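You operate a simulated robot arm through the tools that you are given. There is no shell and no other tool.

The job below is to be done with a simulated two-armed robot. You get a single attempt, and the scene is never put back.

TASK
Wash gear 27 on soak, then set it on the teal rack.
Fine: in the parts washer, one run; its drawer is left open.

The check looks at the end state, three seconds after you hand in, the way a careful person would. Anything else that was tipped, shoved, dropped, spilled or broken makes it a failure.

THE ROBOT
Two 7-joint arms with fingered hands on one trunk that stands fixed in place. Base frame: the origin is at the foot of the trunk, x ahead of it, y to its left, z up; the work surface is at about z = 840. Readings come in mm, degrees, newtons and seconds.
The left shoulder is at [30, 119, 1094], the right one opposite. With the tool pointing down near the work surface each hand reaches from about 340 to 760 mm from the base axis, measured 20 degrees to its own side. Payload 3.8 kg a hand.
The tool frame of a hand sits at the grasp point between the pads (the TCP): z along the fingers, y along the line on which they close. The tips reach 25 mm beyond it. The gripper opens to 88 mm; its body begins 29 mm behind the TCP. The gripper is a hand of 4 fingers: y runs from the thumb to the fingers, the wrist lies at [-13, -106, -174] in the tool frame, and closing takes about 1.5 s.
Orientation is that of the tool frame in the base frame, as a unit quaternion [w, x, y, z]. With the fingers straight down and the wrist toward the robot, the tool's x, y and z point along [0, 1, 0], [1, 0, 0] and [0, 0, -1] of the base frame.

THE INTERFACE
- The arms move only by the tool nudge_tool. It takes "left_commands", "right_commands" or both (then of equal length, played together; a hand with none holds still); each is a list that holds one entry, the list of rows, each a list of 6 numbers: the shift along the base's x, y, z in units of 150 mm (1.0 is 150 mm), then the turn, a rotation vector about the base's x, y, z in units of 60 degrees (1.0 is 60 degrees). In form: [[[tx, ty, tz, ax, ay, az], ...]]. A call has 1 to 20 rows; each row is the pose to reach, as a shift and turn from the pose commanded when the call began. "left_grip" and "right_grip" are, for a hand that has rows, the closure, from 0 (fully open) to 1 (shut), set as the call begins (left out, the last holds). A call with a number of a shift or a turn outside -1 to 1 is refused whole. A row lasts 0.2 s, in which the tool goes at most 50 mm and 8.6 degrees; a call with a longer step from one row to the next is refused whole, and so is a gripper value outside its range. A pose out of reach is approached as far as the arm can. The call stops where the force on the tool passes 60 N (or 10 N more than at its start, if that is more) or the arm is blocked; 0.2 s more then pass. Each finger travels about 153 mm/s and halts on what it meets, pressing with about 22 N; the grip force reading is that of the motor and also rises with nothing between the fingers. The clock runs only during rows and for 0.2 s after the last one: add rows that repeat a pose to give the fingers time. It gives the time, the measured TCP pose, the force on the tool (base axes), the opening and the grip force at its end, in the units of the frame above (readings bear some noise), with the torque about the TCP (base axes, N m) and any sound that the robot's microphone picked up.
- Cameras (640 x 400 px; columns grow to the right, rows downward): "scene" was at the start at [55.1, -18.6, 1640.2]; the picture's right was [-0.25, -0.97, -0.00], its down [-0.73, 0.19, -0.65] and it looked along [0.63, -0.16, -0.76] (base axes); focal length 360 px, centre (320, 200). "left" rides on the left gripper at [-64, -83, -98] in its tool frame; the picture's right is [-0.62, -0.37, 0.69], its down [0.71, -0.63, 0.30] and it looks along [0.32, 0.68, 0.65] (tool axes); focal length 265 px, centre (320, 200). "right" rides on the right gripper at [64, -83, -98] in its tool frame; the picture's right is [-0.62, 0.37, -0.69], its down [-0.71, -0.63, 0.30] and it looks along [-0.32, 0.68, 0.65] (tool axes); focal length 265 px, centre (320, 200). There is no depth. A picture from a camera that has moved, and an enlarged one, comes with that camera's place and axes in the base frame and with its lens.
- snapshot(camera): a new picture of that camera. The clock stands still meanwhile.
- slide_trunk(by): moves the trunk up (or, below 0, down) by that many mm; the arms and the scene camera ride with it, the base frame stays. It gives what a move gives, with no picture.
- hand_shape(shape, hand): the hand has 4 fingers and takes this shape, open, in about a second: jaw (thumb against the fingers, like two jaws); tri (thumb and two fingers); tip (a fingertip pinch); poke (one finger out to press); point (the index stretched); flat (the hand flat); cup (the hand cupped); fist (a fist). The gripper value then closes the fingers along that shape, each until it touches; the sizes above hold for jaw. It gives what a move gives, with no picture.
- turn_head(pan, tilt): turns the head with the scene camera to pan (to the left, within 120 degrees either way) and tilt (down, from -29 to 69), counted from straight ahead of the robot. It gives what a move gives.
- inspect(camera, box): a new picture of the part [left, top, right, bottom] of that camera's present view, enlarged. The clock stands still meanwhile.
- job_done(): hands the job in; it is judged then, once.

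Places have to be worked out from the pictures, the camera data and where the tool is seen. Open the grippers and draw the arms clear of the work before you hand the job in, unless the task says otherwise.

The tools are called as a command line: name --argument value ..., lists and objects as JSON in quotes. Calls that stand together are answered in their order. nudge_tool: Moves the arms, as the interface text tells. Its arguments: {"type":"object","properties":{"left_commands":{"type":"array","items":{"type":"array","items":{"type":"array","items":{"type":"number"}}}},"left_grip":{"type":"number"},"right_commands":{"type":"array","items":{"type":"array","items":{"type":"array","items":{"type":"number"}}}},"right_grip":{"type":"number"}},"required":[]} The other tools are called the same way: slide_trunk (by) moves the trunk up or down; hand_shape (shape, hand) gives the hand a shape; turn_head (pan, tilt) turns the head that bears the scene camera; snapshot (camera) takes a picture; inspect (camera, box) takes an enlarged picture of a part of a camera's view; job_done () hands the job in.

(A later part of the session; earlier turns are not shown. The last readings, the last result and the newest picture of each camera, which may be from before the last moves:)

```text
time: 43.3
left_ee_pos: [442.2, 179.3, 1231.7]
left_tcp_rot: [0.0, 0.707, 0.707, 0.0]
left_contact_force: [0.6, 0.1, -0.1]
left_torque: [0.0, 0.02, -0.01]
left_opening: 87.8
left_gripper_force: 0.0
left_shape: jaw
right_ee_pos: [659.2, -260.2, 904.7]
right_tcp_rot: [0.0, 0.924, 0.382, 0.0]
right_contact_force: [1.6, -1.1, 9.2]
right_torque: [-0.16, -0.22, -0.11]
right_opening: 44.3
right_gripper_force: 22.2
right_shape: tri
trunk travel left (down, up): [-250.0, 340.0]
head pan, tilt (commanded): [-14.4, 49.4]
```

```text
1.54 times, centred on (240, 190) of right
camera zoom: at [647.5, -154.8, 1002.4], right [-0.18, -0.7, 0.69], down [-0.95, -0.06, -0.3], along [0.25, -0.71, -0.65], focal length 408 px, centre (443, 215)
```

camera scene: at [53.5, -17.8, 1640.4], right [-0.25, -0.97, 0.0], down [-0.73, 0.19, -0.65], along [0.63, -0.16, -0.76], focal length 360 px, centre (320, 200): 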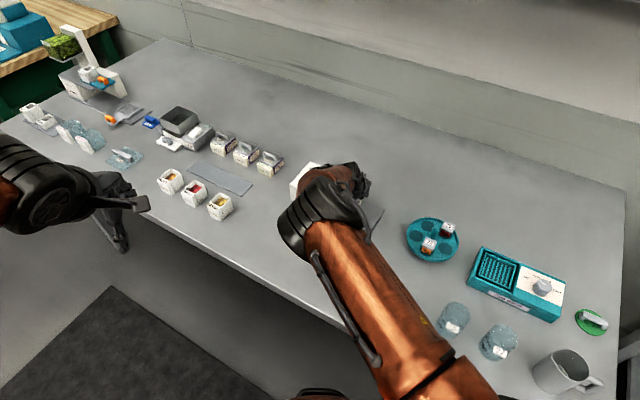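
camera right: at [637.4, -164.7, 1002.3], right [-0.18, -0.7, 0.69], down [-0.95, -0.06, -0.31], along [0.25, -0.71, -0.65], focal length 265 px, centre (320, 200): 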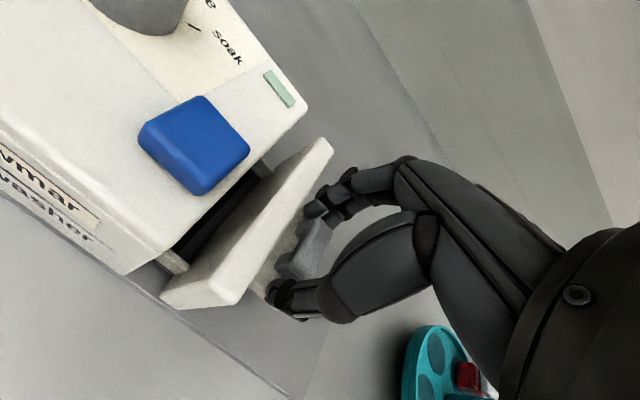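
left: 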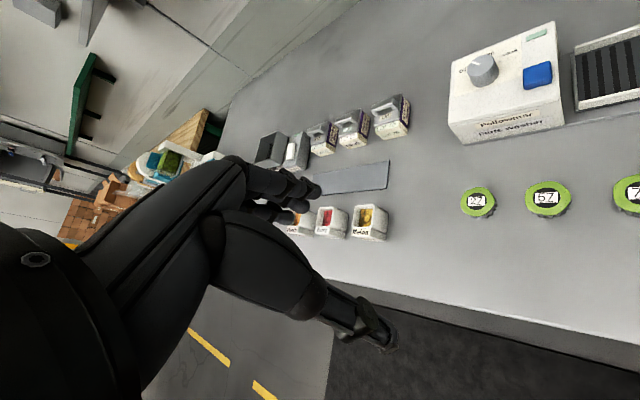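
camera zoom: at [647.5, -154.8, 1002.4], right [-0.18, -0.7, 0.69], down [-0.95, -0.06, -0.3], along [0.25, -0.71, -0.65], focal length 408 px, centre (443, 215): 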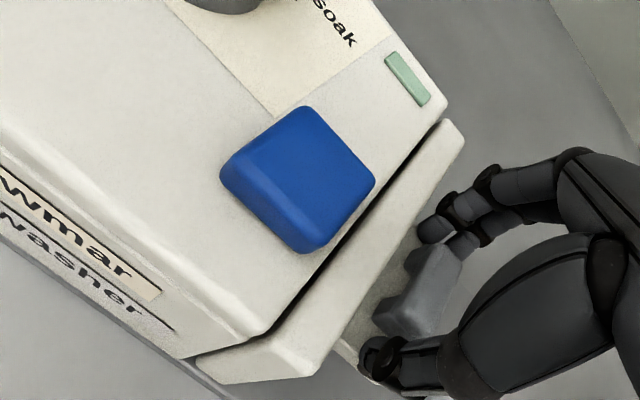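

Nearly closed; a gap of a few millimetres remains. I push a little further until it resists.

nudge_tool --right_commands '[[[0.01, 0.01, 0, 0, 0, 0], [0.02, 0.02, 0, 0, 0, 0], [0.03, 0.03, 0, 0, 0, 0], [0.04, 0.04, 0, 0, 0, 0], [0.04, 0.04, 0, 0, 0, 0]]]'

inspect --camera "right" --box '[120, 60, 360, 320]'

```text
time: 44.5
left_ee_pos: [440.5, 176.6, 1231.4]
left_tcp_rot: [0.001, 0.707, 0.707, 0.001]
left_contact_force: [0.0, -0.5, -1.0]
left_torque: [-0.02, 0.02, -0.04]
left_opening: 87.7
left_gripper_force: 0.1
left_shape: jaw
right_ee_pos: [664.7, -257.3, 903.4]
right_tcp_rot: [0.0, 0.925, 0.381, -0.001]
right_contact_force: [-10.1, -10.7, 7.4]
right_torque: [-0.57, -0.04, -0.34]
right_opening: 44.0
right_gripper_force: 21.9
right_shape: tri
trunk travel left (down, up): [-250.0, 340.0]
head pan, tilt (commanded): [-14.4, 49.4]
```

```text
1.54 times, centred on (240, 190) of right
camera zoom: at [651.8, -151.5, 1002.2], right [-0.18, -0.7, 0.69], down [-0.95, -0.06, -0.3], along [0.25, -0.71, -0.65], focal length 408 px, centre (443, 215)
```

zoom: 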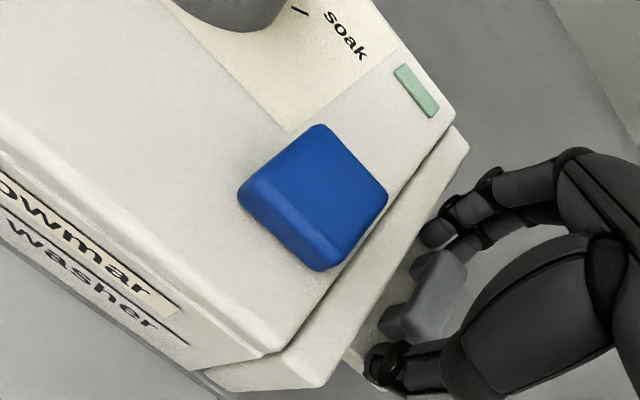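

The drawer resists at about 15 N along its axis and the panel is flush: closed. I release the handle and lift off.

nudge_tool --right_commands '[[[-0.01, -0.01, 0, 0, 0, 0], [-0.01, -0.01, 0, 0, 0, 0], [-0.01, -0.01, 0, 0, 0, 0], [-0.01, -0.01, 0.1, 0, 0, 0], [-0.01, -0.01, 0.3, 0, 0, 0], [-0.01, -0.01, 0.5, 0, 0, 0], [-0.01, -0.01, 0.65, 0, 0, 0], [-0.01, -0.01, 0.65, 0, 0, 0]]]' --right_grip 0.25

snapshot --camera "right"

inspect --camera "right" --box '[80, 60, 320, 210]'

```text
time: 46.3
left_ee_pos: [443.1, 176.9, 1230.9]
left_tcp_rot: [0.0, 0.707, 0.707, 0.0]
left_contact_force: [0.6, 0.5, -0.8]
left_torque: [-0.03, 0.01, 0.0]
left_opening: 87.9
left_gripper_force: 0.1
left_shape: jaw
right_ee_pos: [664.0, -256.3, 1004.1]
right_tcp_rot: [-0.001, 0.924, 0.382, 0.0]
right_contact_force: [-0.4, 0.0, 0.7]
right_torque: [-0.02, 0.01, -0.02]
right_opening: 65.8
right_gripper_force: 0.0
right_shape: tri
trunk travel left (down, up): [-250.0, 340.0]
head pan, tilt (commanded): [-14.4, 49.4]
```

```text
taken
camera right: at [652.0, -151.5, 1102.2], right [-0.18, -0.7, 0.69], down [-0.95, -0.06, -0.3], along [0.25, -0.71, -0.65], focal length 265 px, centre (320, 200)
```

right: 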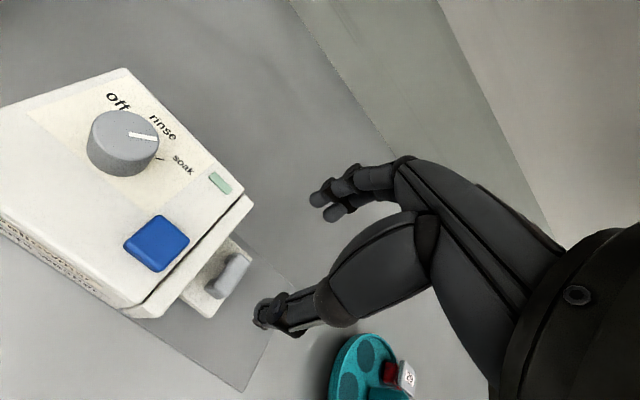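

```text
2.67 times, centred on (200, 135) of right
camera zoom: at [652.0, -151.5, 1102.2], right [-0.18, -0.7, 0.69], down [-0.95, -0.06, -0.3], along [0.25, -0.71, -0.65], focal length 708 px, centre (640, 373)
```

zoom: 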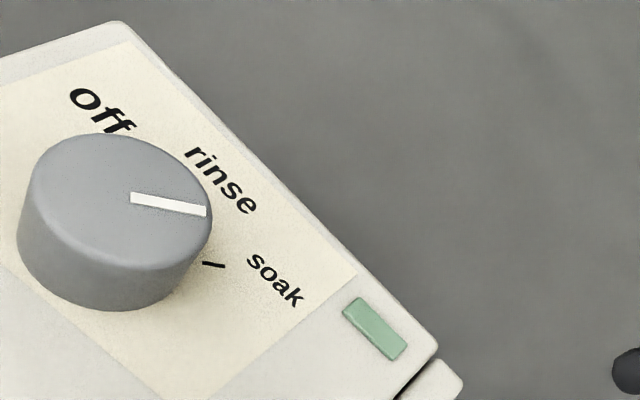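

The knob pointer is within 2° of the soak tick. I now close the fingers and move above the blue button at about (689, -200).

nudge_tool --right_commands '[[[0.05, 0.12, 0, 0, 0, 0], [0.1, 0.24, 0, 0, 0, 0], [0.158, 0.369, 0, 0, 0, 0], [0.158, 0.369, 0, 0, 0, 0], [0.158, 0.369, 0, 0, 0, 0], [0.158, 0.369, -0.08, 0, 0, 0], [0.158, 0.369, -0.133, 0, 0, 0], [0.158, 0.369, -0.133, 0, 0, 0]]]' --right_grip 1.0

snapshot --camera "right"

inspect --camera "right" --box '[160, 160, 400, 310]'

```text
time: 48.1
left_ee_pos: [442.1, 177.7, 1230.5]
left_tcp_rot: [0.0, 0.707, 0.707, 0.0]
left_contact_force: [-0.7, 0.7, 0.0]
left_torque: [-0.01, -0.02, 0.0]
left_opening: 87.7
left_gripper_force: 0.0
left_shape: jaw
right_ee_pos: [688.5, -200.9, 981.3]
right_tcp_rot: [0.001, 0.924, 0.382, 0.0]
right_contact_force: [-0.6, -0.3, 0.0]
right_torque: [0.02, 0.0, -0.01]
right_opening: 0.0
right_gripper_force: 22.0
right_shape: tri
trunk travel left (down, up): [-250.0, 340.0]
head pan, tilt (commanded): [-14.4, 49.4]
```

```text
taken
camera right: at [676.3, -95.4, 1078.8], right [-0.18, -0.7, 0.69], down [-0.95, -0.06, -0.3], along [0.25, -0.71, -0.65], focal length 265 px, centre (320, 200)
```

right: 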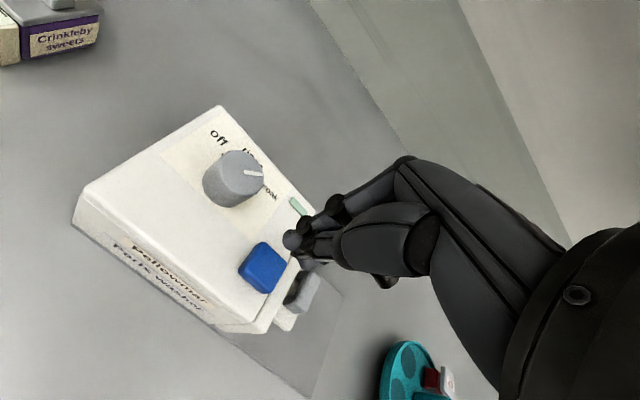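

```text
2.67 times, centred on (280, 235) of right
camera zoom: at [676.3, -95.4, 1078.8], right [-0.18, -0.7, 0.69], down [-0.95, -0.06, -0.3], along [0.25, -0.71, -0.65], focal length 708 px, centre (427, 107)
```

zoom: 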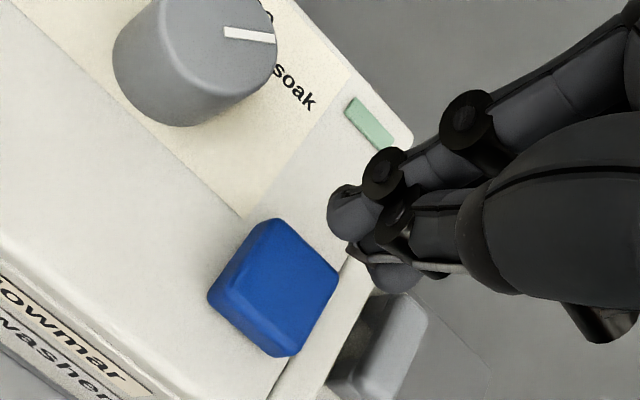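

The closed fingertips are right over the button. I lower to z≈951 and then press in small steps.

nudge_tool --right_commands '[[[0, 0, -0.07, 0, 0, 0], [0, 0, -0.14, 0, 0, 0], [0, 0, -0.2, 0, 0, 0], [0, 0, -0.2, 0, 0, 0]]]'

inspect --camera "right" --box '[160, 160, 400, 310]'

```text
time: 49.1
left_ee_pos: [443.0, 177.9, 1231.7]
left_tcp_rot: [0.0, 0.707, 0.707, 0.0]
left_contact_force: [0.0, 0.8, -0.2]
left_torque: [-0.01, 0.02, 0.0]
left_opening: 87.4
left_gripper_force: 0.0
left_shape: jaw
right_ee_pos: [689.5, -200.9, 952.0]
right_tcp_rot: [0.0, 0.924, 0.382, 0.0]
right_contact_force: [-0.1, -1.0, 2.5]
right_torque: [-0.01, 0.01, -0.01]
right_opening: 0.0
right_gripper_force: 21.8
right_shape: tri
trunk travel left (down, up): [-250.0, 340.0]
head pan, tilt (commanded): [-14.4, 49.4]
heard: click
```

```text
2.67 times, centred on (280, 235) of right
camera zoom: at [677.0, -95.3, 1048.6], right [-0.18, -0.7, 0.69], down [-0.95, -0.06, -0.3], along [0.25, -0.71, -0.65], focal length 708 px, centre (427, 107)
```

zoom: 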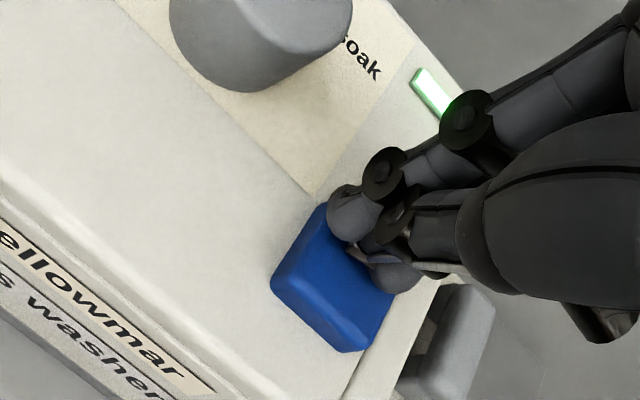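

A click sounded and the light came on bright: the run has started. I lift straight off and wait, watching the light.

nudge_tool --right_commands '[[[0, 0, 0.1, 0, 0, 0], [0, 0, 0.25, 0, 0, 0], [0, 0, 0.4, 0, 0, 0], [-0.1, -0.1, 0.4, 0, 0, 0], [-0.2, -0.25, 0.4, 0, 0, 0], [-0.3, -0.4, 0.4, 0, 0, 0], [-0.3, -0.4, 0.4, 0, 0, 0]]]' --right_grip 0.25

snapshot --camera "right"

```text
time: 50.7
left_ee_pos: [443.2, 178.1, 1229.7]
left_tcp_rot: [0.0, 0.707, 0.707, 0.0]
left_contact_force: [0.9, 0.7, 0.1]
left_torque: [0.01, -0.02, -0.01]
left_opening: 87.5
left_gripper_force: 0.0
left_shape: jaw
right_ee_pos: [644.2, -260.3, 1011.1]
right_tcp_rot: [0.0, 0.924, 0.382, 0.0]
right_contact_force: [0.0, 1.0, 0.4]
right_torque: [0.02, 0.01, -0.01]
right_opening: 66.2
right_gripper_force: 0.0
right_shape: tri
trunk travel left (down, up): [-250.0, 340.0]
head pan, tilt (commanded): [-14.4, 49.4]
```

```text
taken
camera right: at [631.5, -155.9, 1109.5], right [-0.18, -0.7, 0.69], down [-0.95, -0.06, -0.3], along [0.25, -0.71, -0.65], focal length 265 px, centre (320, 200)
```

right: 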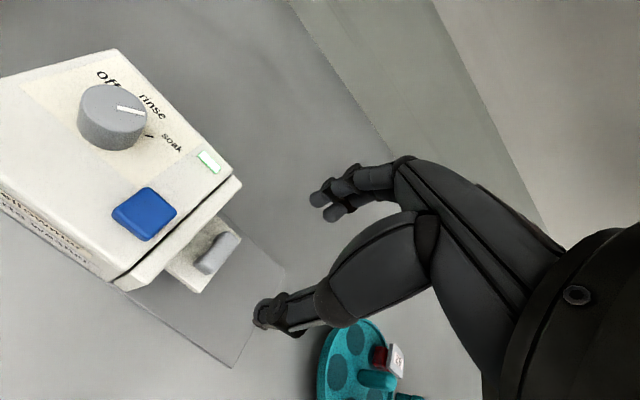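

The light is lit while running. I wait with the arm held still, 20 rows (4 s) at a time, listening for the finish.

nudge_tool --right_commands '[[[0, 0, 0, 0, 0, 0], [0, 0, 0, 0, 0, 0], [0, 0, 0, 0, 0, 0], [0, 0, 0, 0, 0, 0], [0, 0, 0, 0, 0, 0], [0, 0, 0, 0, 0, 0], [0, 0, 0, 0, 0, 0], [0, 0, 0, 0, 0, 0], [0, 0, 0, 0, 0, 0], [0, 0, 0, 0, 0, 0], [0, 0, 0, 0, 0, 0], [0, 0, 0, 0, 0, 0], [0, 0, 0, 0, 0, 0], [0, 0, 0, 0, 0, 0], [0, 0, 0, 0, 0, 0], [0, 0, 0, 0, 0, 0], [0, 0, 0, 0, 0, 0], [0, 0, 0, 0, 0, 0], [0, 0, 0, 0, 0, 0], [0, 0, 0, 0, 0, 0]]]'

inspect --camera "right" --box '[60, 60, 300, 210]'

```text
time: 54.9
left_ee_pos: [443.2, 177.6, 1229.8]
left_tcp_rot: [0.0, 0.706, 0.708, 0.0]
left_contact_force: [0.4, 0.6, -0.6]
left_torque: [-0.01, 0.01, -0.01]
left_opening: 87.5
left_gripper_force: 0.1
left_shape: jaw
right_ee_pos: [645.0, -261.4, 1012.5]
right_tcp_rot: [0.0, 0.924, 0.381, 0.0]
right_contact_force: [0.4, -0.3, -1.0]
right_torque: [0.02, 0.0, 0.02]
right_opening: 66.1
right_gripper_force: 0.0
right_shape: tri
trunk travel left (down, up): [-250.0, 340.0]
head pan, tilt (commanded): [-14.4, 49.4]
```

```text
2.67 times, centred on (180, 135) of right
camera zoom: at [631.5, -156.2, 1109.6], right [-0.18, -0.7, 0.69], down [-0.95, -0.06, -0.3], along [0.25, -0.71, -0.65], focal length 708 px, centre (693, 373)
```

zoom: 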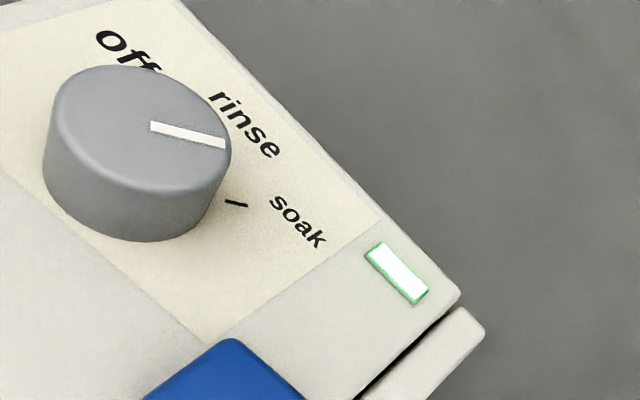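

Still running. I keep waiting.

nudge_tool --right_commands '[[[0, 0, 0, 0, 0, 0], [0, 0, 0, 0, 0, 0], [0, 0, 0, 0, 0, 0], [0, 0, 0, 0, 0, 0], [0, 0, 0, 0, 0, 0], [0, 0, 0, 0, 0, 0], [0, 0, 0, 0, 0, 0], [0, 0, 0, 0, 0, 0], [0, 0, 0, 0, 0, 0], [0, 0, 0, 0, 0, 0], [0, 0, 0, 0, 0, 0], [0, 0, 0, 0, 0, 0], [0, 0, 0, 0, 0, 0], [0, 0, 0, 0, 0, 0], [0, 0, 0, 0, 0, 0], [0, 0, 0, 0, 0, 0], [0, 0, 0, 0, 0, 0], [0, 0, 0, 0, 0, 0], [0, 0, 0, 0, 0, 0], [0, 0, 0, 0, 0, 0]]]'

inspect --camera "right" --box '[60, 60, 300, 210]'

```text
time: 59.1
left_ee_pos: [443.2, 176.8, 1230.6]
left_tcp_rot: [0.0, 0.708, 0.706, 0.001]
left_contact_force: [0.6, -0.1, 0.3]
left_torque: [0.0, 0.02, 0.0]
left_opening: 87.8
left_gripper_force: 0.2
left_shape: jaw
right_ee_pos: [644.2, -260.9, 1010.7]
right_tcp_rot: [-0.001, 0.924, 0.382, 0.0]
right_contact_force: [-0.3, 0.4, -0.4]
right_torque: [-0.02, -0.03, 0.0]
right_opening: 65.8
right_gripper_force: 0.2
right_shape: tri
trunk travel left (down, up): [-250.0, 340.0]
head pan, tilt (commanded): [-14.4, 49.4]
```

```text
2.67 times, centred on (180, 135) of right
camera zoom: at [631.5, -156.2, 1109.6], right [-0.18, -0.7, 0.69], down [-0.95, -0.06, -0.3], along [0.25, -0.71, -0.65], focal length 708 px, centre (693, 373)
```

zoom: 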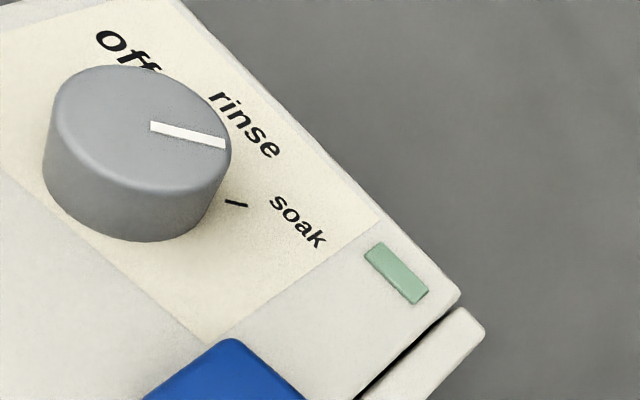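

The light has gone out, so the run seems over. I wait 2 more seconds to make sure it isn't just blinking.

nudge_tool --right_commands '[[[0, 0, 0, 0, 0, 0], [0, 0, 0, 0, 0, 0], [0, 0, 0, 0, 0, 0], [0, 0, 0, 0, 0, 0], [0, 0, 0, 0, 0, 0], [0, 0, 0, 0, 0, 0], [0, 0, 0, 0, 0, 0], [0, 0, 0, 0, 0, 0], [0, 0, 0, 0, 0, 0], [0, 0, 0, 0, 0, 0]]]'

inspect --camera "right" --box '[60, 130, 300, 280]'

```text
time: 61.3
left_ee_pos: [442.6, 177.7, 1229.8]
left_tcp_rot: [0.0, 0.707, 0.707, 0.0]
left_contact_force: [0.0, 0.2, 0.0]
left_torque: [-0.02, -0.01, 0.0]
left_opening: 87.7
left_gripper_force: 0.0
left_shape: jaw
right_ee_pos: [644.0, -260.8, 1011.7]
right_tcp_rot: [0.0, 0.924, 0.382, 0.0]
right_contact_force: [0.4, -0.3, 0.0]
right_torque: [-0.01, -0.01, 0.01]
right_opening: 65.9
right_gripper_force: 0.0
right_shape: tri
trunk travel left (down, up): [-250.0, 340.0]
head pan, tilt (commanded): [-14.4, 49.4]
```

```text
2.67 times, centred on (180, 205) of right
camera zoom: at [631.5, -156.2, 1109.6], right [-0.18, -0.7, 0.69], down [-0.95, -0.06, -0.3], along [0.25, -0.71, -0.65], focal length 708 px, centre (693, 187)
```

zoom: 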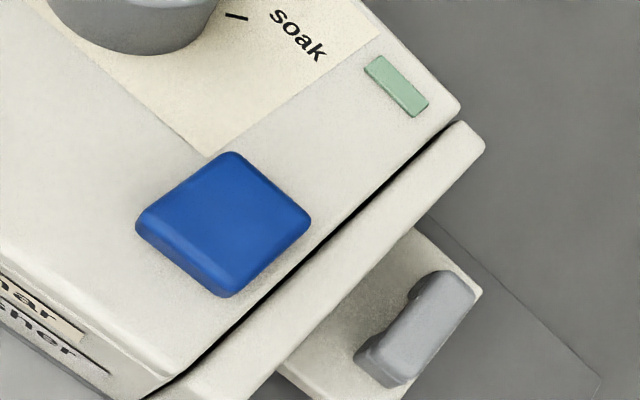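

The cycle is done. I line up over the closed drawer's handle, now at about (662, -259), and descend to check.

nudge_tool --right_commands '[[[0.06, 0.003, -0.1, 0, 0, 0], [0.12, 0.007, -0.3, 0, 0, 0], [0.12, 0.007, -0.45, 0, 0, 0], [0.12, 0.007, -0.577, 0, 0, 0], [0.12, 0.007, -0.577, 0, 0, 0]]]' --right_grip 0.25

inspect --camera "right" --box '[160, 150, 400, 300]'

```text
time: 62.5
left_ee_pos: [443.0, 176.7, 1232.6]
left_tcp_rot: [0.0, 0.707, 0.707, 0.001]
left_contact_force: [1.1, -0.6, 1.0]
left_torque: [0.0, 0.0, -0.01]
left_opening: 87.5
left_gripper_force: 0.1
left_shape: jaw
right_ee_pos: [663.3, -257.3, 925.3]
right_tcp_rot: [-0.001, 0.924, 0.381, -0.001]
right_contact_force: [-0.2, 1.3, 0.1]
right_torque: [0.01, -0.01, 0.02]
right_opening: 65.8
right_gripper_force: 0.1
right_shape: tri
trunk travel left (down, up): [-250.0, 340.0]
head pan, tilt (commanded): [-14.4, 49.4]
```

```text
2.67 times, centred on (280, 225) of right
camera zoom: at [650.0, -153.3, 1022.8], right [-0.18, -0.7, 0.69], down [-0.95, -0.06, -0.3], along [0.25, -0.71, -0.65], focal length 708 px, centre (427, 133)
```

zoom: 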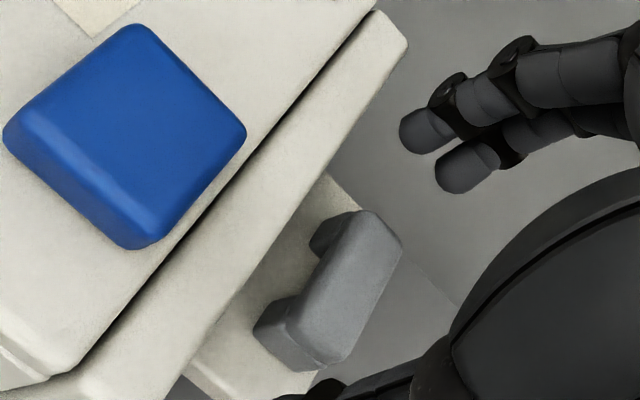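

The bar's centre sits about 3–4 mm further along, near (661, -262.5). I correct and descend to z≈904.

nudge_tool --right_commands '[[[-0.01, -0.023, 0, 0, 0, 0], [-0.01, -0.023, -0.06, 0, 0, 0], [-0.01, -0.023, -0.11, 0, 0, 0], [-0.01, -0.023, -0.14, 0, 0, 0], [-0.01, -0.023, -0.14, 0, 0, 0]]]'

nudge_tool --right_commands '[[[0, 0, 0, 0, 0, 0], [0, 0, 0, 0, 0, 0], [0, 0, 0, 0, 0, 0], [0, 0, 0, 0, 0, 0], [0, 0, 0, 0, 0, 0]]]' --right_grip 1.0

inspect --camera "right" --box '[160, 150, 400, 300]'

```text
time: 63.7
left_ee_pos: [444.0, 177.1, 1230.3]
left_tcp_rot: [0.0, 0.707, 0.707, -0.001]
left_contact_force: [0.4, 0.0, 1.1]
left_torque: [0.0, -0.02, -0.01]
left_opening: 87.6
left_gripper_force: 0.0
left_shape: jaw
right_ee_pos: [661.1, -261.7, 902.6]
right_tcp_rot: [0.0, 0.924, 0.381, 0.0]
right_contact_force: [0.4, 0.0, 0.1]
right_torque: [-0.02, 0.01, 0.0]
right_opening: 66.1
right_gripper_force: 0.1
right_shape: tri
trunk travel left (down, up): [-250.0, 340.0]
head pan, tilt (commanded): [-14.4, 49.4]
```

```text
time: 64.9
left_ee_pos: [443.8, 177.7, 1230.6]
left_tcp_rot: [0.0, 0.707, 0.707, 0.0]
left_contact_force: [0.0, 0.0, 0.3]
left_torque: [0.0, 0.02, 0.0]
left_opening: 87.5
left_gripper_force: 0.1
left_shape: jaw
right_ee_pos: [660.5, -262.3, 905.1]
right_tcp_rot: [0.0, 0.924, 0.382, 0.0]
right_contact_force: [2.3, -1.9, 4.7]
right_torque: [-0.11, -0.1, -0.11]
right_opening: 45.2
right_gripper_force: 21.6
right_shape: tri
trunk travel left (down, up): [-250.0, 340.0]
head pan, tilt (commanded): [-14.4, 49.4]
```

```text
2.67 times, centred on (280, 225) of right
camera zoom: at [647.9, -157.3, 1002.6], right [-0.18, -0.7, 0.69], down [-0.95, -0.06, -0.3], along [0.25, -0.71, -0.65], focal length 708 px, centre (427, 133)
```

zoom: 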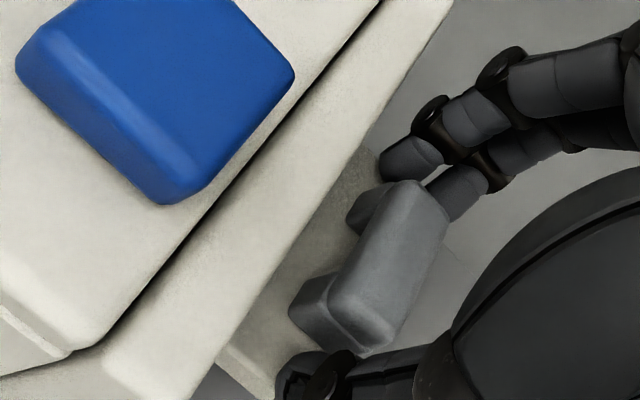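

The bar is gripped again (21.6 N). I pull the drawer out along its axis, about 95 mm first.

nudge_tool --right_commands '[[[-0.03, -0.03, 0, 0, 0, 0], [-0.08, -0.08, 0, 0, 0, 0], [-0.15, -0.15, 0, 0, 0, 0], [-0.22, -0.22, 0, 0, 0, 0], [-0.29, -0.29, 0, 0, 0, 0], [-0.36, -0.36, 0, 0, 0, 0], [-0.42, -0.42, 0, 0, 0, 0], [-0.45, -0.45, 0, 0, 0, 0], [-0.45, -0.45, 0, 0, 0, 0]]]'

snapshot --camera "right"

```text
time: 66.9
left_ee_pos: [442.8, 178.5, 1231.2]
left_tcp_rot: [0.0, 0.708, 0.707, 0.0]
left_contact_force: [-0.1, 0.2, -0.3]
left_torque: [0.02, 0.04, 0.0]
left_opening: 87.4
left_gripper_force: 0.1
left_shape: jaw
right_ee_pos: [592.0, -330.9, 905.1]
right_tcp_rot: [0.0, 0.924, 0.382, -0.001]
right_contact_force: [1.4, -1.3, 0.9]
right_torque: [-0.16, -0.19, -0.03]
right_opening: 44.5
right_gripper_force: 22.1
right_shape: tri
trunk travel left (down, up): [-250.0, 340.0]
head pan, tilt (commanded): [-14.4, 49.4]
```

```text
taken
camera right: at [579.2, -225.9, 1002.9], right [-0.18, -0.7, 0.69], down [-0.95, -0.06, -0.3], along [0.25, -0.71, -0.65], focal length 265 px, centre (320, 200)
```

right: 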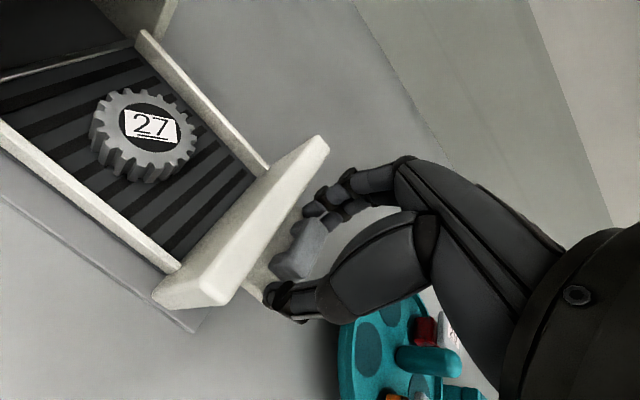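

The drawer came out and the gear is clean (green grime gone). I pull the remaining ~15 mm to the fully open position.

nudge_tool --right_commands '[[[-0.025, -0.025, 0, 0, 0, 0], [-0.05, -0.05, 0, 0, 0, 0], [-0.075, -0.07, 0, 0, 0, 0], [-0.075, -0.07, 0, 0, 0, 0]]]'

snapshot --camera "right"

```text
time: 67.9
left_ee_pos: [443.3, 176.9, 1232.2]
left_tcp_rot: [0.0, 0.707, 0.707, 0.0]
left_contact_force: [-0.4, 0.3, -0.1]
left_torque: [0.02, 0.02, -0.04]
left_opening: 87.6
left_gripper_force: 0.0
left_shape: jaw
right_ee_pos: [581.5, -341.2, 904.6]
right_tcp_rot: [0.0, 0.924, 0.382, 0.0]
right_contact_force: [-1.0, -1.9, 0.0]
right_torque: [-0.13, -0.09, -0.08]
right_opening: 44.8
right_gripper_force: 21.5
right_shape: tri
trunk travel left (down, up): [-250.0, 340.0]
head pan, tilt (commanded): [-14.4, 49.4]
```

```text
taken
camera right: at [568.1, -237.1, 1002.8], right [-0.18, -0.7, 0.69], down [-0.95, -0.06, -0.3], along [0.25, -0.71, -0.65], focal length 265 px, centre (320, 200)
```

right: 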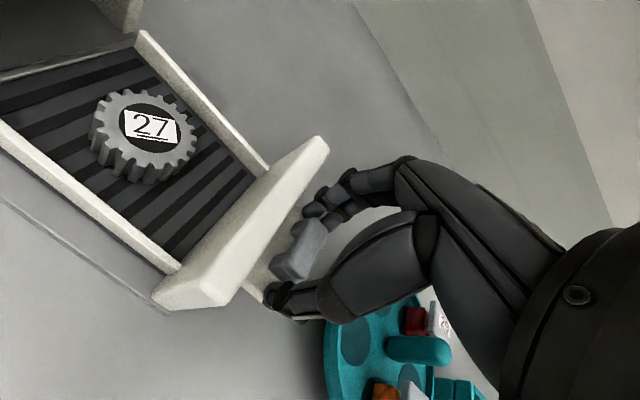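

The drawer stands open as before. I release the handle and lift away.

nudge_tool --right_commands '[[[0, 0, 0, 0, 0, 0], [0, 0, 0, 0, 0, 0], [0, 0, 0, 0, 0, 0], [0, 0, 0.08, 0, 0, 0], [0, 0, 0.25, 0, 0, 0], [0, 0, 0.45, 0, 0, 0], [0, 0, 0.7, 0, 0, 0]]]' --right_grip 0.25

nudge_tool --right_commands '[[[0.035, 0.04, 0, 0, -0.0093, 0.125], [0.07, 0.08, 0, 0, -0.0185, 0.25], [0.105, 0.12, 0, 0, -0.0278, 0.375], [0.14, 0.16, 0, 0, -0.0371, 0.5], [0.177, 0.2, 0, 0, -0.0463, 0.625], [0.2125, 0.237, 0, 0, -0.0556, 0.75]]]' --right_grip 0.42

nudge_tool --right_commands '[[[0.035, 0.04, 0, 0, -0.0093, 0.125], [0.07, 0.08, 0, 0, -0.0185, 0.25], [0.105, 0.12, 0, 0, -0.0278, 0.375], [0.14, 0.16, 0, 0, -0.0371, 0.5], [0.177, 0.2, 0, 0, -0.0463, 0.625], [0.2125, 0.237, 0, 0, -0.0556, 0.75], [0.2125, 0.237, 0, 0, -0.0556, 0.75]]]'

snapshot --camera "right"

inspect --camera "scene" --box '[318, 180, 398, 230]'

```text
time: 69.5
left_ee_pos: [442.2, 177.9, 1230.2]
left_tcp_rot: [0.0, 0.707, 0.707, 0.0]
left_contact_force: [0.3, 0.2, -0.2]
left_torque: [0.02, 0.01, -0.01]
left_opening: 87.4
left_gripper_force: 0.0
left_shape: jaw
right_ee_pos: [578.2, -341.6, 1011.1]
right_tcp_rot: [0.001, 0.924, 0.382, 0.0]
right_contact_force: [-0.4, 0.8, 0.5]
right_torque: [0.03, -0.01, 0.02]
right_opening: 65.7
right_gripper_force: 0.0
right_shape: tri
trunk travel left (down, up): [-250.0, 340.0]
head pan, tilt (commanded): [-14.4, 49.4]
```

```text
time: 70.9
left_ee_pos: [443.3, 175.7, 1231.9]
left_tcp_rot: [0.001, 0.707, 0.707, 0.0]
left_contact_force: [0.2, 0.1, 0.3]
left_torque: [0.03, -0.01, 0.02]
left_opening: 87.6
left_gripper_force: 0.1
left_shape: jaw
right_ee_pos: [612.8, -306.2, 1009.4]
right_tcp_rot: [0.012, 0.706, 0.708, 0.026]
right_contact_force: [-0.5, 0.0, -0.4]
right_torque: [0.01, -0.01, 0.02]
right_opening: 51.5
right_gripper_force: 0.1
right_shape: tri
trunk travel left (down, up): [-250.0, 340.0]
head pan, tilt (commanded): [-14.4, 49.4]
```

```text
time: 72.5
left_ee_pos: [443.2, 177.3, 1230.6]
left_tcp_rot: [0.0, 0.707, 0.707, 0.0]
left_contact_force: [-0.9, 0.5, 1.3]
left_torque: [-0.02, 0.02, 0.03]
left_opening: 87.4
left_gripper_force: 0.1
left_shape: jaw
right_ee_pos: [644.8, -268.9, 1009.4]
right_tcp_rot: [0.02, 0.381, 0.923, 0.049]
right_contact_force: [-0.5, 0.3, 0.1]
right_torque: [-0.03, 0.01, 0.02]
right_opening: 51.5
right_gripper_force: 0.0
right_shape: tri
trunk travel left (down, up): [-250.0, 340.0]
head pan, tilt (commanded): [-14.4, 49.4]
```

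```text
taken
camera right: at [533.7, -289.0, 1098.3], right [0.65, -0.23, 0.73], down [0.09, -0.93, -0.37], along [0.76, 0.3, -0.58], focal length 265 px, centre (320, 200)
```

right: 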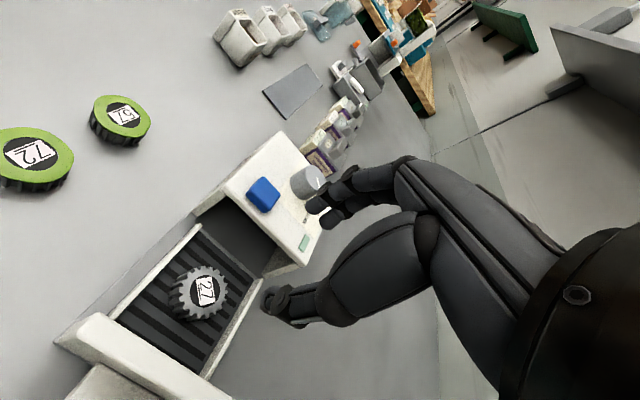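

```text
8.00 times, centred on (358, 205) of scene
camera zoom: at [54.9, -18.5, 1640.3], right [-0.25, -0.97, 0.0], down [-0.73, 0.19, -0.65], along [0.63, -0.16, -0.76], focal length 2876 px, centre (16, 160)
```

zoom: 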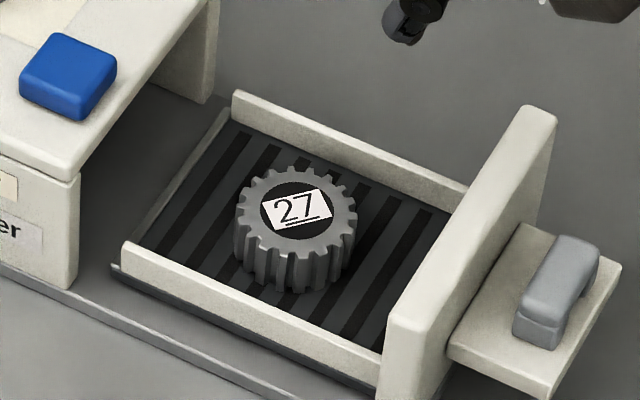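

The gear sits exactly where I left it, centre about (644, -270.3). I correct the lateral position and descend to just above it.

nudge_tool --right_commands '[[[-0.017, -0.013, -0.2, 0, 0, 0], [-0.017, -0.013, -0.4, 0, 0, 0], [-0.017, -0.013, -0.58, 0, 0, 0], [-0.017, -0.013, -0.58, 0, 0, 0]]]'

inspect --camera "right" --box '[160, 150, 400, 300]'

inspect --camera "scene" --box '[318, 170, 398, 220]'

```text
time: 73.5
left_ee_pos: [444.6, 176.8, 1231.5]
left_tcp_rot: [0.0, 0.707, 0.707, -0.001]
left_contact_force: [0.4, -0.6, -0.9]
left_torque: [-0.04, 0.02, 0.01]
left_opening: 87.6
left_gripper_force: 0.0
left_shape: jaw
right_ee_pos: [643.0, -271.8, 922.3]
right_tcp_rot: [0.02, 0.382, 0.923, 0.048]
right_contact_force: [-0.5, 0.2, -0.3]
right_torque: [0.0, 0.01, 0.01]
right_opening: 51.4
right_gripper_force: 0.0
right_shape: tri
trunk travel left (down, up): [-250.0, 340.0]
head pan, tilt (commanded): [-14.4, 49.4]
```

```text
2.67 times, centred on (280, 225) of right
camera zoom: at [531.9, -290.7, 1011.2], right [0.65, -0.23, 0.73], down [0.08, -0.93, -0.37], along [0.76, 0.3, -0.58], focal length 708 px, centre (427, 133)
```

zoom: 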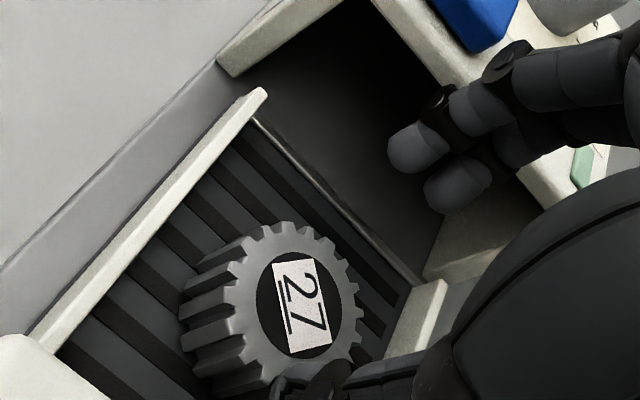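

```text
8.00 times, centred on (358, 195) of scene
camera zoom: at [54.9, -18.5, 1640.3], right [-0.25, -0.97, 0.0], down [-0.73, 0.19, -0.65], along [0.63, -0.16, -0.76], focal length 2876 px, centre (16, 240)
```

zoom: 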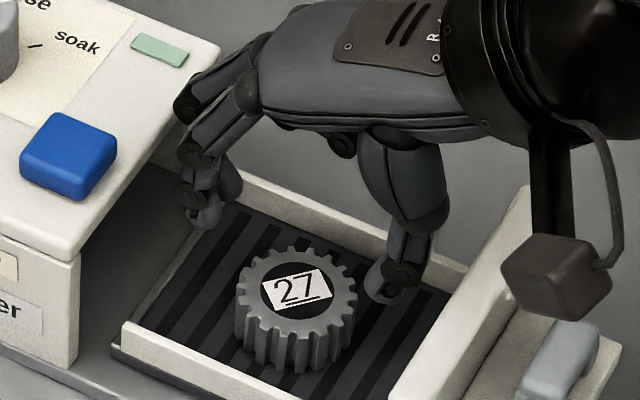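

Thumb and fingers straddle the gear well. I descend slowly into the tray to z≈891.

nudge_tool --right_commands '[[[0, 0, -0.06, 0, 0, 0], [0, 0, -0.12, 0, 0, 0], [0, 0, -0.16, 0, 0, 0], [0, 0, -0.19, 0, 0, 0], [0, 0, -0.21, 0, 0, 0], [0, 0, -0.21, 0, 0, 0]]]'

inspect --camera "right" --box '[160, 150, 400, 300]'

inspect --camera "scene" --box '[318, 170, 398, 220]'

```text
time: 74.9
left_ee_pos: [443.3, 176.5, 1231.9]
left_tcp_rot: [0.0, 0.707, 0.707, 0.0]
left_contact_force: [-0.1, 0.0, -0.1]
left_torque: [-0.03, -0.01, 0.01]
left_opening: 87.9
left_gripper_force: 0.1
left_shape: jaw
right_ee_pos: [642.2, -272.3, 889.6]
right_tcp_rot: [0.019, 0.382, 0.923, 0.048]
right_contact_force: [-0.9, -0.5, -0.2]
right_torque: [-0.05, 0.0, -0.01]
right_opening: 51.8
right_gripper_force: 0.0
right_shape: tri
trunk travel left (down, up): [-250.0, 340.0]
head pan, tilt (commanded): [-14.4, 49.4]
```

```text
2.67 times, centred on (280, 225) of right
camera zoom: at [530.6, -291.6, 979.3], right [0.65, -0.23, 0.73], down [0.08, -0.93, -0.37], along [0.76, 0.3, -0.58], focal length 708 px, centre (427, 133)
```

zoom: 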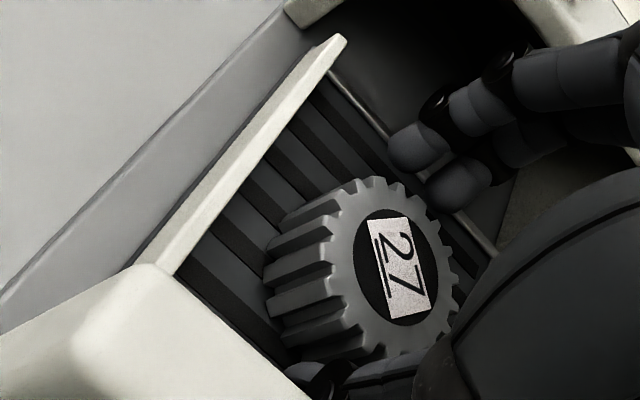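

```text
8.00 times, centred on (358, 195) of scene
camera zoom: at [55.2, -18.5, 1640.2], right [-0.25, -0.97, 0.0], down [-0.73, 0.19, -0.65], along [0.63, -0.16, -0.76], focal length 2876 px, centre (16, 240)
```

zoom: 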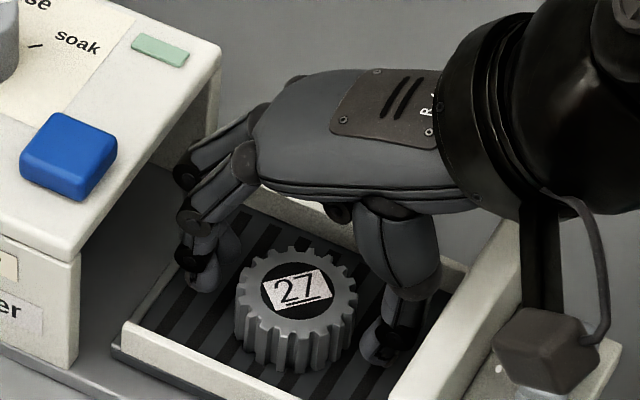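

No contact with the tray; I close on the gear.

nudge_tool --right_commands '[[[0, 0, 0, 0, 0, 0], [0, 0, 0, 0, 0, 0], [0, 0, 0, 0, 0, 0], [0, 0, 0, 0, 0, 0], [0, 0, 0, 0, 0, 0]]]' --right_grip 1.0

inspect --camera "right" --box '[160, 150, 400, 300]'

inspect --camera "scene" --box '[318, 170, 398, 220]'

```text
time: 76.1
left_ee_pos: [443.3, 177.0, 1231.8]
left_tcp_rot: [0.0, 0.708, 0.707, 0.0]
left_contact_force: [0.1, 0.2, 1.0]
left_torque: [-0.02, 0.01, 0.0]
left_opening: 87.7
left_gripper_force: 0.0
left_shape: jaw
right_ee_pos: [641.6, -272.1, 890.4]
right_tcp_rot: [0.02, 0.382, 0.923, 0.048]
right_contact_force: [0.0, 0.0, -0.3]
right_torque: [-0.02, -0.04, 0.01]
right_opening: 34.5
right_gripper_force: 21.8
right_shape: tri
trunk travel left (down, up): [-250.0, 340.0]
head pan, tilt (commanded): [-14.4, 49.4]
```

```text
2.67 times, centred on (280, 225) of right
camera zoom: at [530.6, -291.5, 979.3], right [0.65, -0.23, 0.73], down [0.08, -0.93, -0.37], along [0.76, 0.3, -0.58], focal length 708 px, centre (427, 133)
```

zoom: 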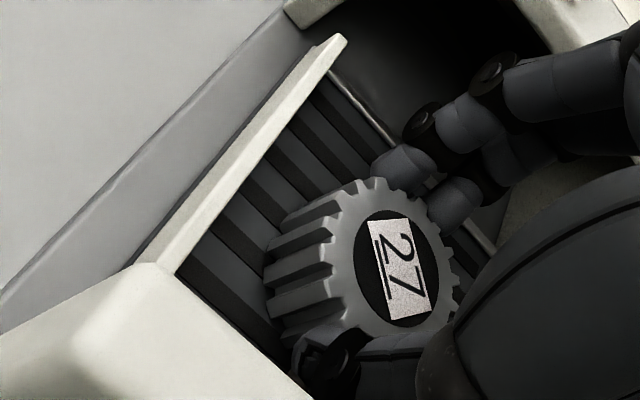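

```text
8.00 times, centred on (358, 195) of scene
camera zoom: at [55.3, -18.5, 1640.2], right [-0.25, -0.97, 0.0], down [-0.73, 0.19, -0.65], along [0.63, -0.16, -0.76], focal length 2876 px, centre (16, 240)
```

zoom: 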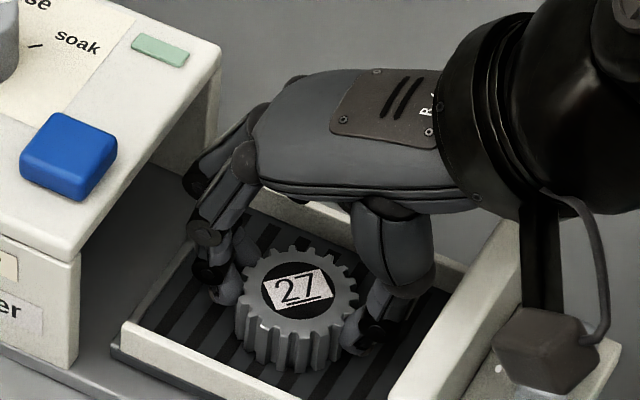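

The gear is held between thumb and both fingers (21.8 N). I lift it straight up out of the tray.

nudge_tool --right_commands '[[[0, 0, 0.05, 0, 0, 0], [0, 0, 0.12, 0, 0, 0], [0, 0, 0.2, 0, 0, 0], [0, 0, 0.35, 0, 0, 0], [0, 0, 0.55, 0, 0, 0], [0, 0, 0.8, 0, 0, 0], [0, 0, 0.8, 0, 0, 0]]]'

snapshot --camera "right"

inspect --camera "scene" --box '[300, 140, 420, 215]'

snapshot --camera "scene"

```text
time: 77.7
left_ee_pos: [442.3, 177.2, 1231.7]
left_tcp_rot: [0.0, 0.707, 0.707, 0.0]
left_contact_force: [-0.5, 0.1, 0.3]
left_torque: [-0.01, -0.02, 0.0]
left_opening: 87.6
left_gripper_force: 0.0
left_shape: jaw
right_ee_pos: [642.2, -271.8, 1011.6]
right_tcp_rot: [0.019, 0.382, 0.923, 0.048]
right_contact_force: [0.4, 0.7, -2.2]
right_torque: [-0.01, 0.0, 0.06]
right_opening: 34.5
right_gripper_force: 21.7
right_shape: tri
trunk travel left (down, up): [-250.0, 340.0]
head pan, tilt (commanded): [-14.4, 49.4]
```

```text
taken
camera right: at [531.7, -291.3, 1100.3], right [0.65, -0.23, 0.73], down [0.08, -0.93, -0.37], along [0.76, 0.3, -0.58], focal length 265 px, centre (320, 200)
```

right: 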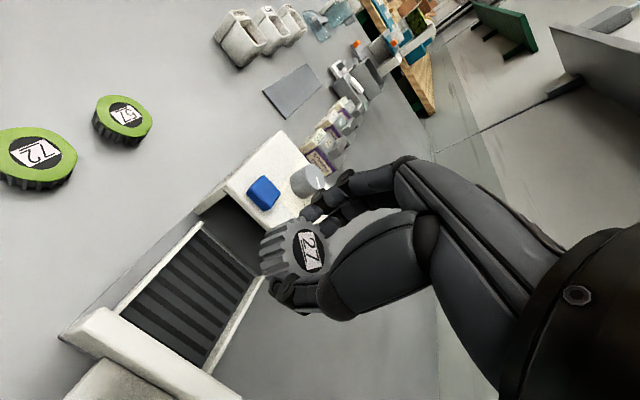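

```text
5.33 times, centred on (360, 178) of scene
camera zoom: at [55.8, -18.9, 1640.2], right [-0.25, -0.97, 0.0], down [-0.74, 0.19, -0.65], along [0.63, -0.16, -0.76], focal length 1917 px, centre (107, 320)
```

zoom: 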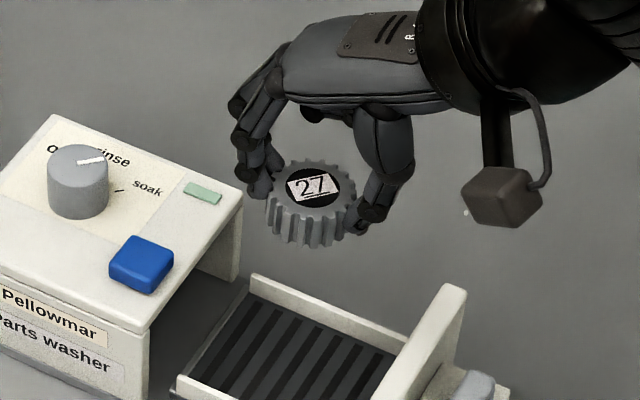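

```text
taken
camera scene: at [55.8, -18.9, 1640.2], right [-0.25, -0.97, 0.0], down [-0.74, 0.19, -0.65], along [0.63, -0.16, -0.76], focal length 360 px, centre (320, 200)
```

scene: 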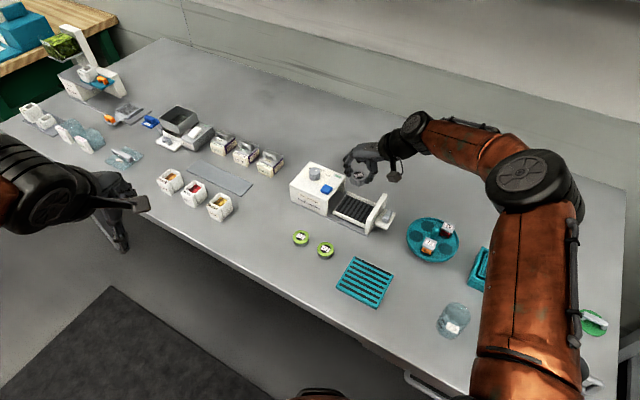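

The clean gear is securely held. The teal rack's centre works out at about (433.5, -228); I carry the gear there at height, in two moves.

nudge_tool --right_commands '[[[-0.2, 0.04, 0, 0, 0, 0], [-0.4, 0.08, 0, 0, 0, 0], [-0.6, 0.12, 0, 0, 0, 0], [-0.8, 0.16, 0, 0, 0, 0], [-0.933, 0.187, 0, 0, 0, 0]]]'

nudge_tool --right_commands '[[[-0.15, 0.03, 0, 0, 0, 0], [-0.3, 0.06, 0, 0, 0, 0], [-0.4, 0.08, 0, 0, 0, 0], [-0.476, 0.09, 0, 0, 0, 0], [-0.476, 0.09, 0, 0, 0, 0]]]'

snapshot --camera "right"

snapshot --camera "scene"

```text
time: 78.9
left_ee_pos: [442.7, 178.1, 1230.9]
left_tcp_rot: [0.0, 0.707, 0.707, 0.0]
left_contact_force: [-0.1, 0.2, 0.1]
left_torque: [-0.02, -0.02, 0.01]
left_opening: 87.6
left_gripper_force: 0.1
left_shape: jaw
right_ee_pos: [499.6, -246.7, 1012.1]
right_tcp_rot: [0.02, 0.383, 0.922, 0.048]
right_contact_force: [-1.2, 0.3, -1.1]
right_torque: [-0.02, -0.01, -0.01]
right_opening: 34.8
right_gripper_force: 21.5
right_shape: tri
trunk travel left (down, up): [-250.0, 340.0]
head pan, tilt (commanded): [-14.4, 49.4]
```

```text
time: 80.1
left_ee_pos: [442.4, 176.8, 1230.8]
left_tcp_rot: [-0.001, 0.707, 0.707, 0.0]
left_contact_force: [0.3, -0.2, 0.2]
left_torque: [0.01, -0.01, -0.01]
left_opening: 87.7
left_gripper_force: 0.1
left_shape: jaw
right_ee_pos: [429.8, -232.1, 1009.1]
right_tcp_rot: [0.02, 0.382, 0.923, 0.048]
right_contact_force: [0.1, 0.1, -1.1]
right_torque: [0.01, -0.03, 0.0]
right_opening: 35.0
right_gripper_force: 21.7
right_shape: tri
trunk travel left (down, up): [-250.0, 340.0]
head pan, tilt (commanded): [-14.4, 49.4]
```

```text
taken
camera right: at [319.7, -251.5, 1098.6], right [0.65, -0.23, 0.73], down [0.08, -0.93, -0.37], along [0.76, 0.3, -0.58], focal length 265 px, centre (320, 200)
```

right: 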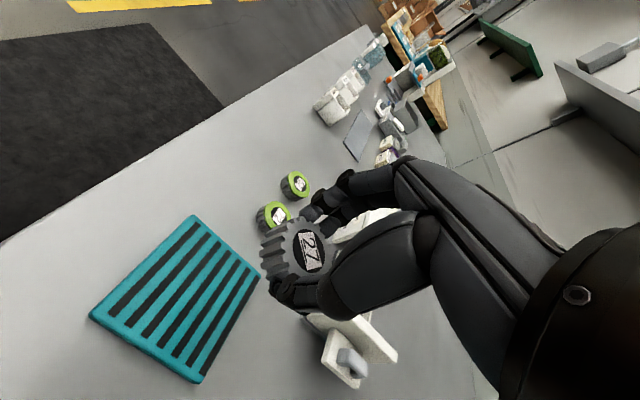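

```text
taken
camera scene: at [55.5, -18.6, 1640.2], right [-0.25, -0.97, 0.0], down [-0.74, 0.19, -0.65], along [0.63, -0.16, -0.76], focal length 360 px, centre (320, 200)
```

scene: 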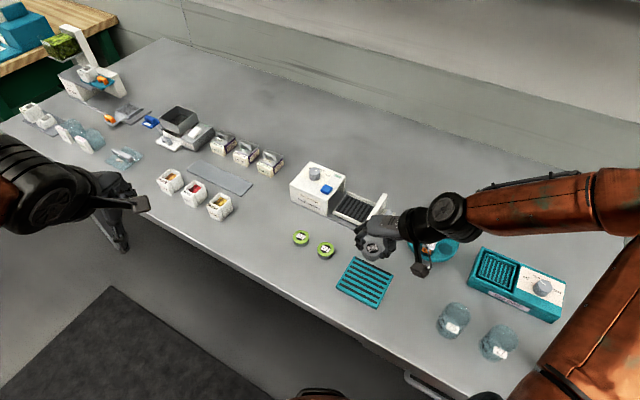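

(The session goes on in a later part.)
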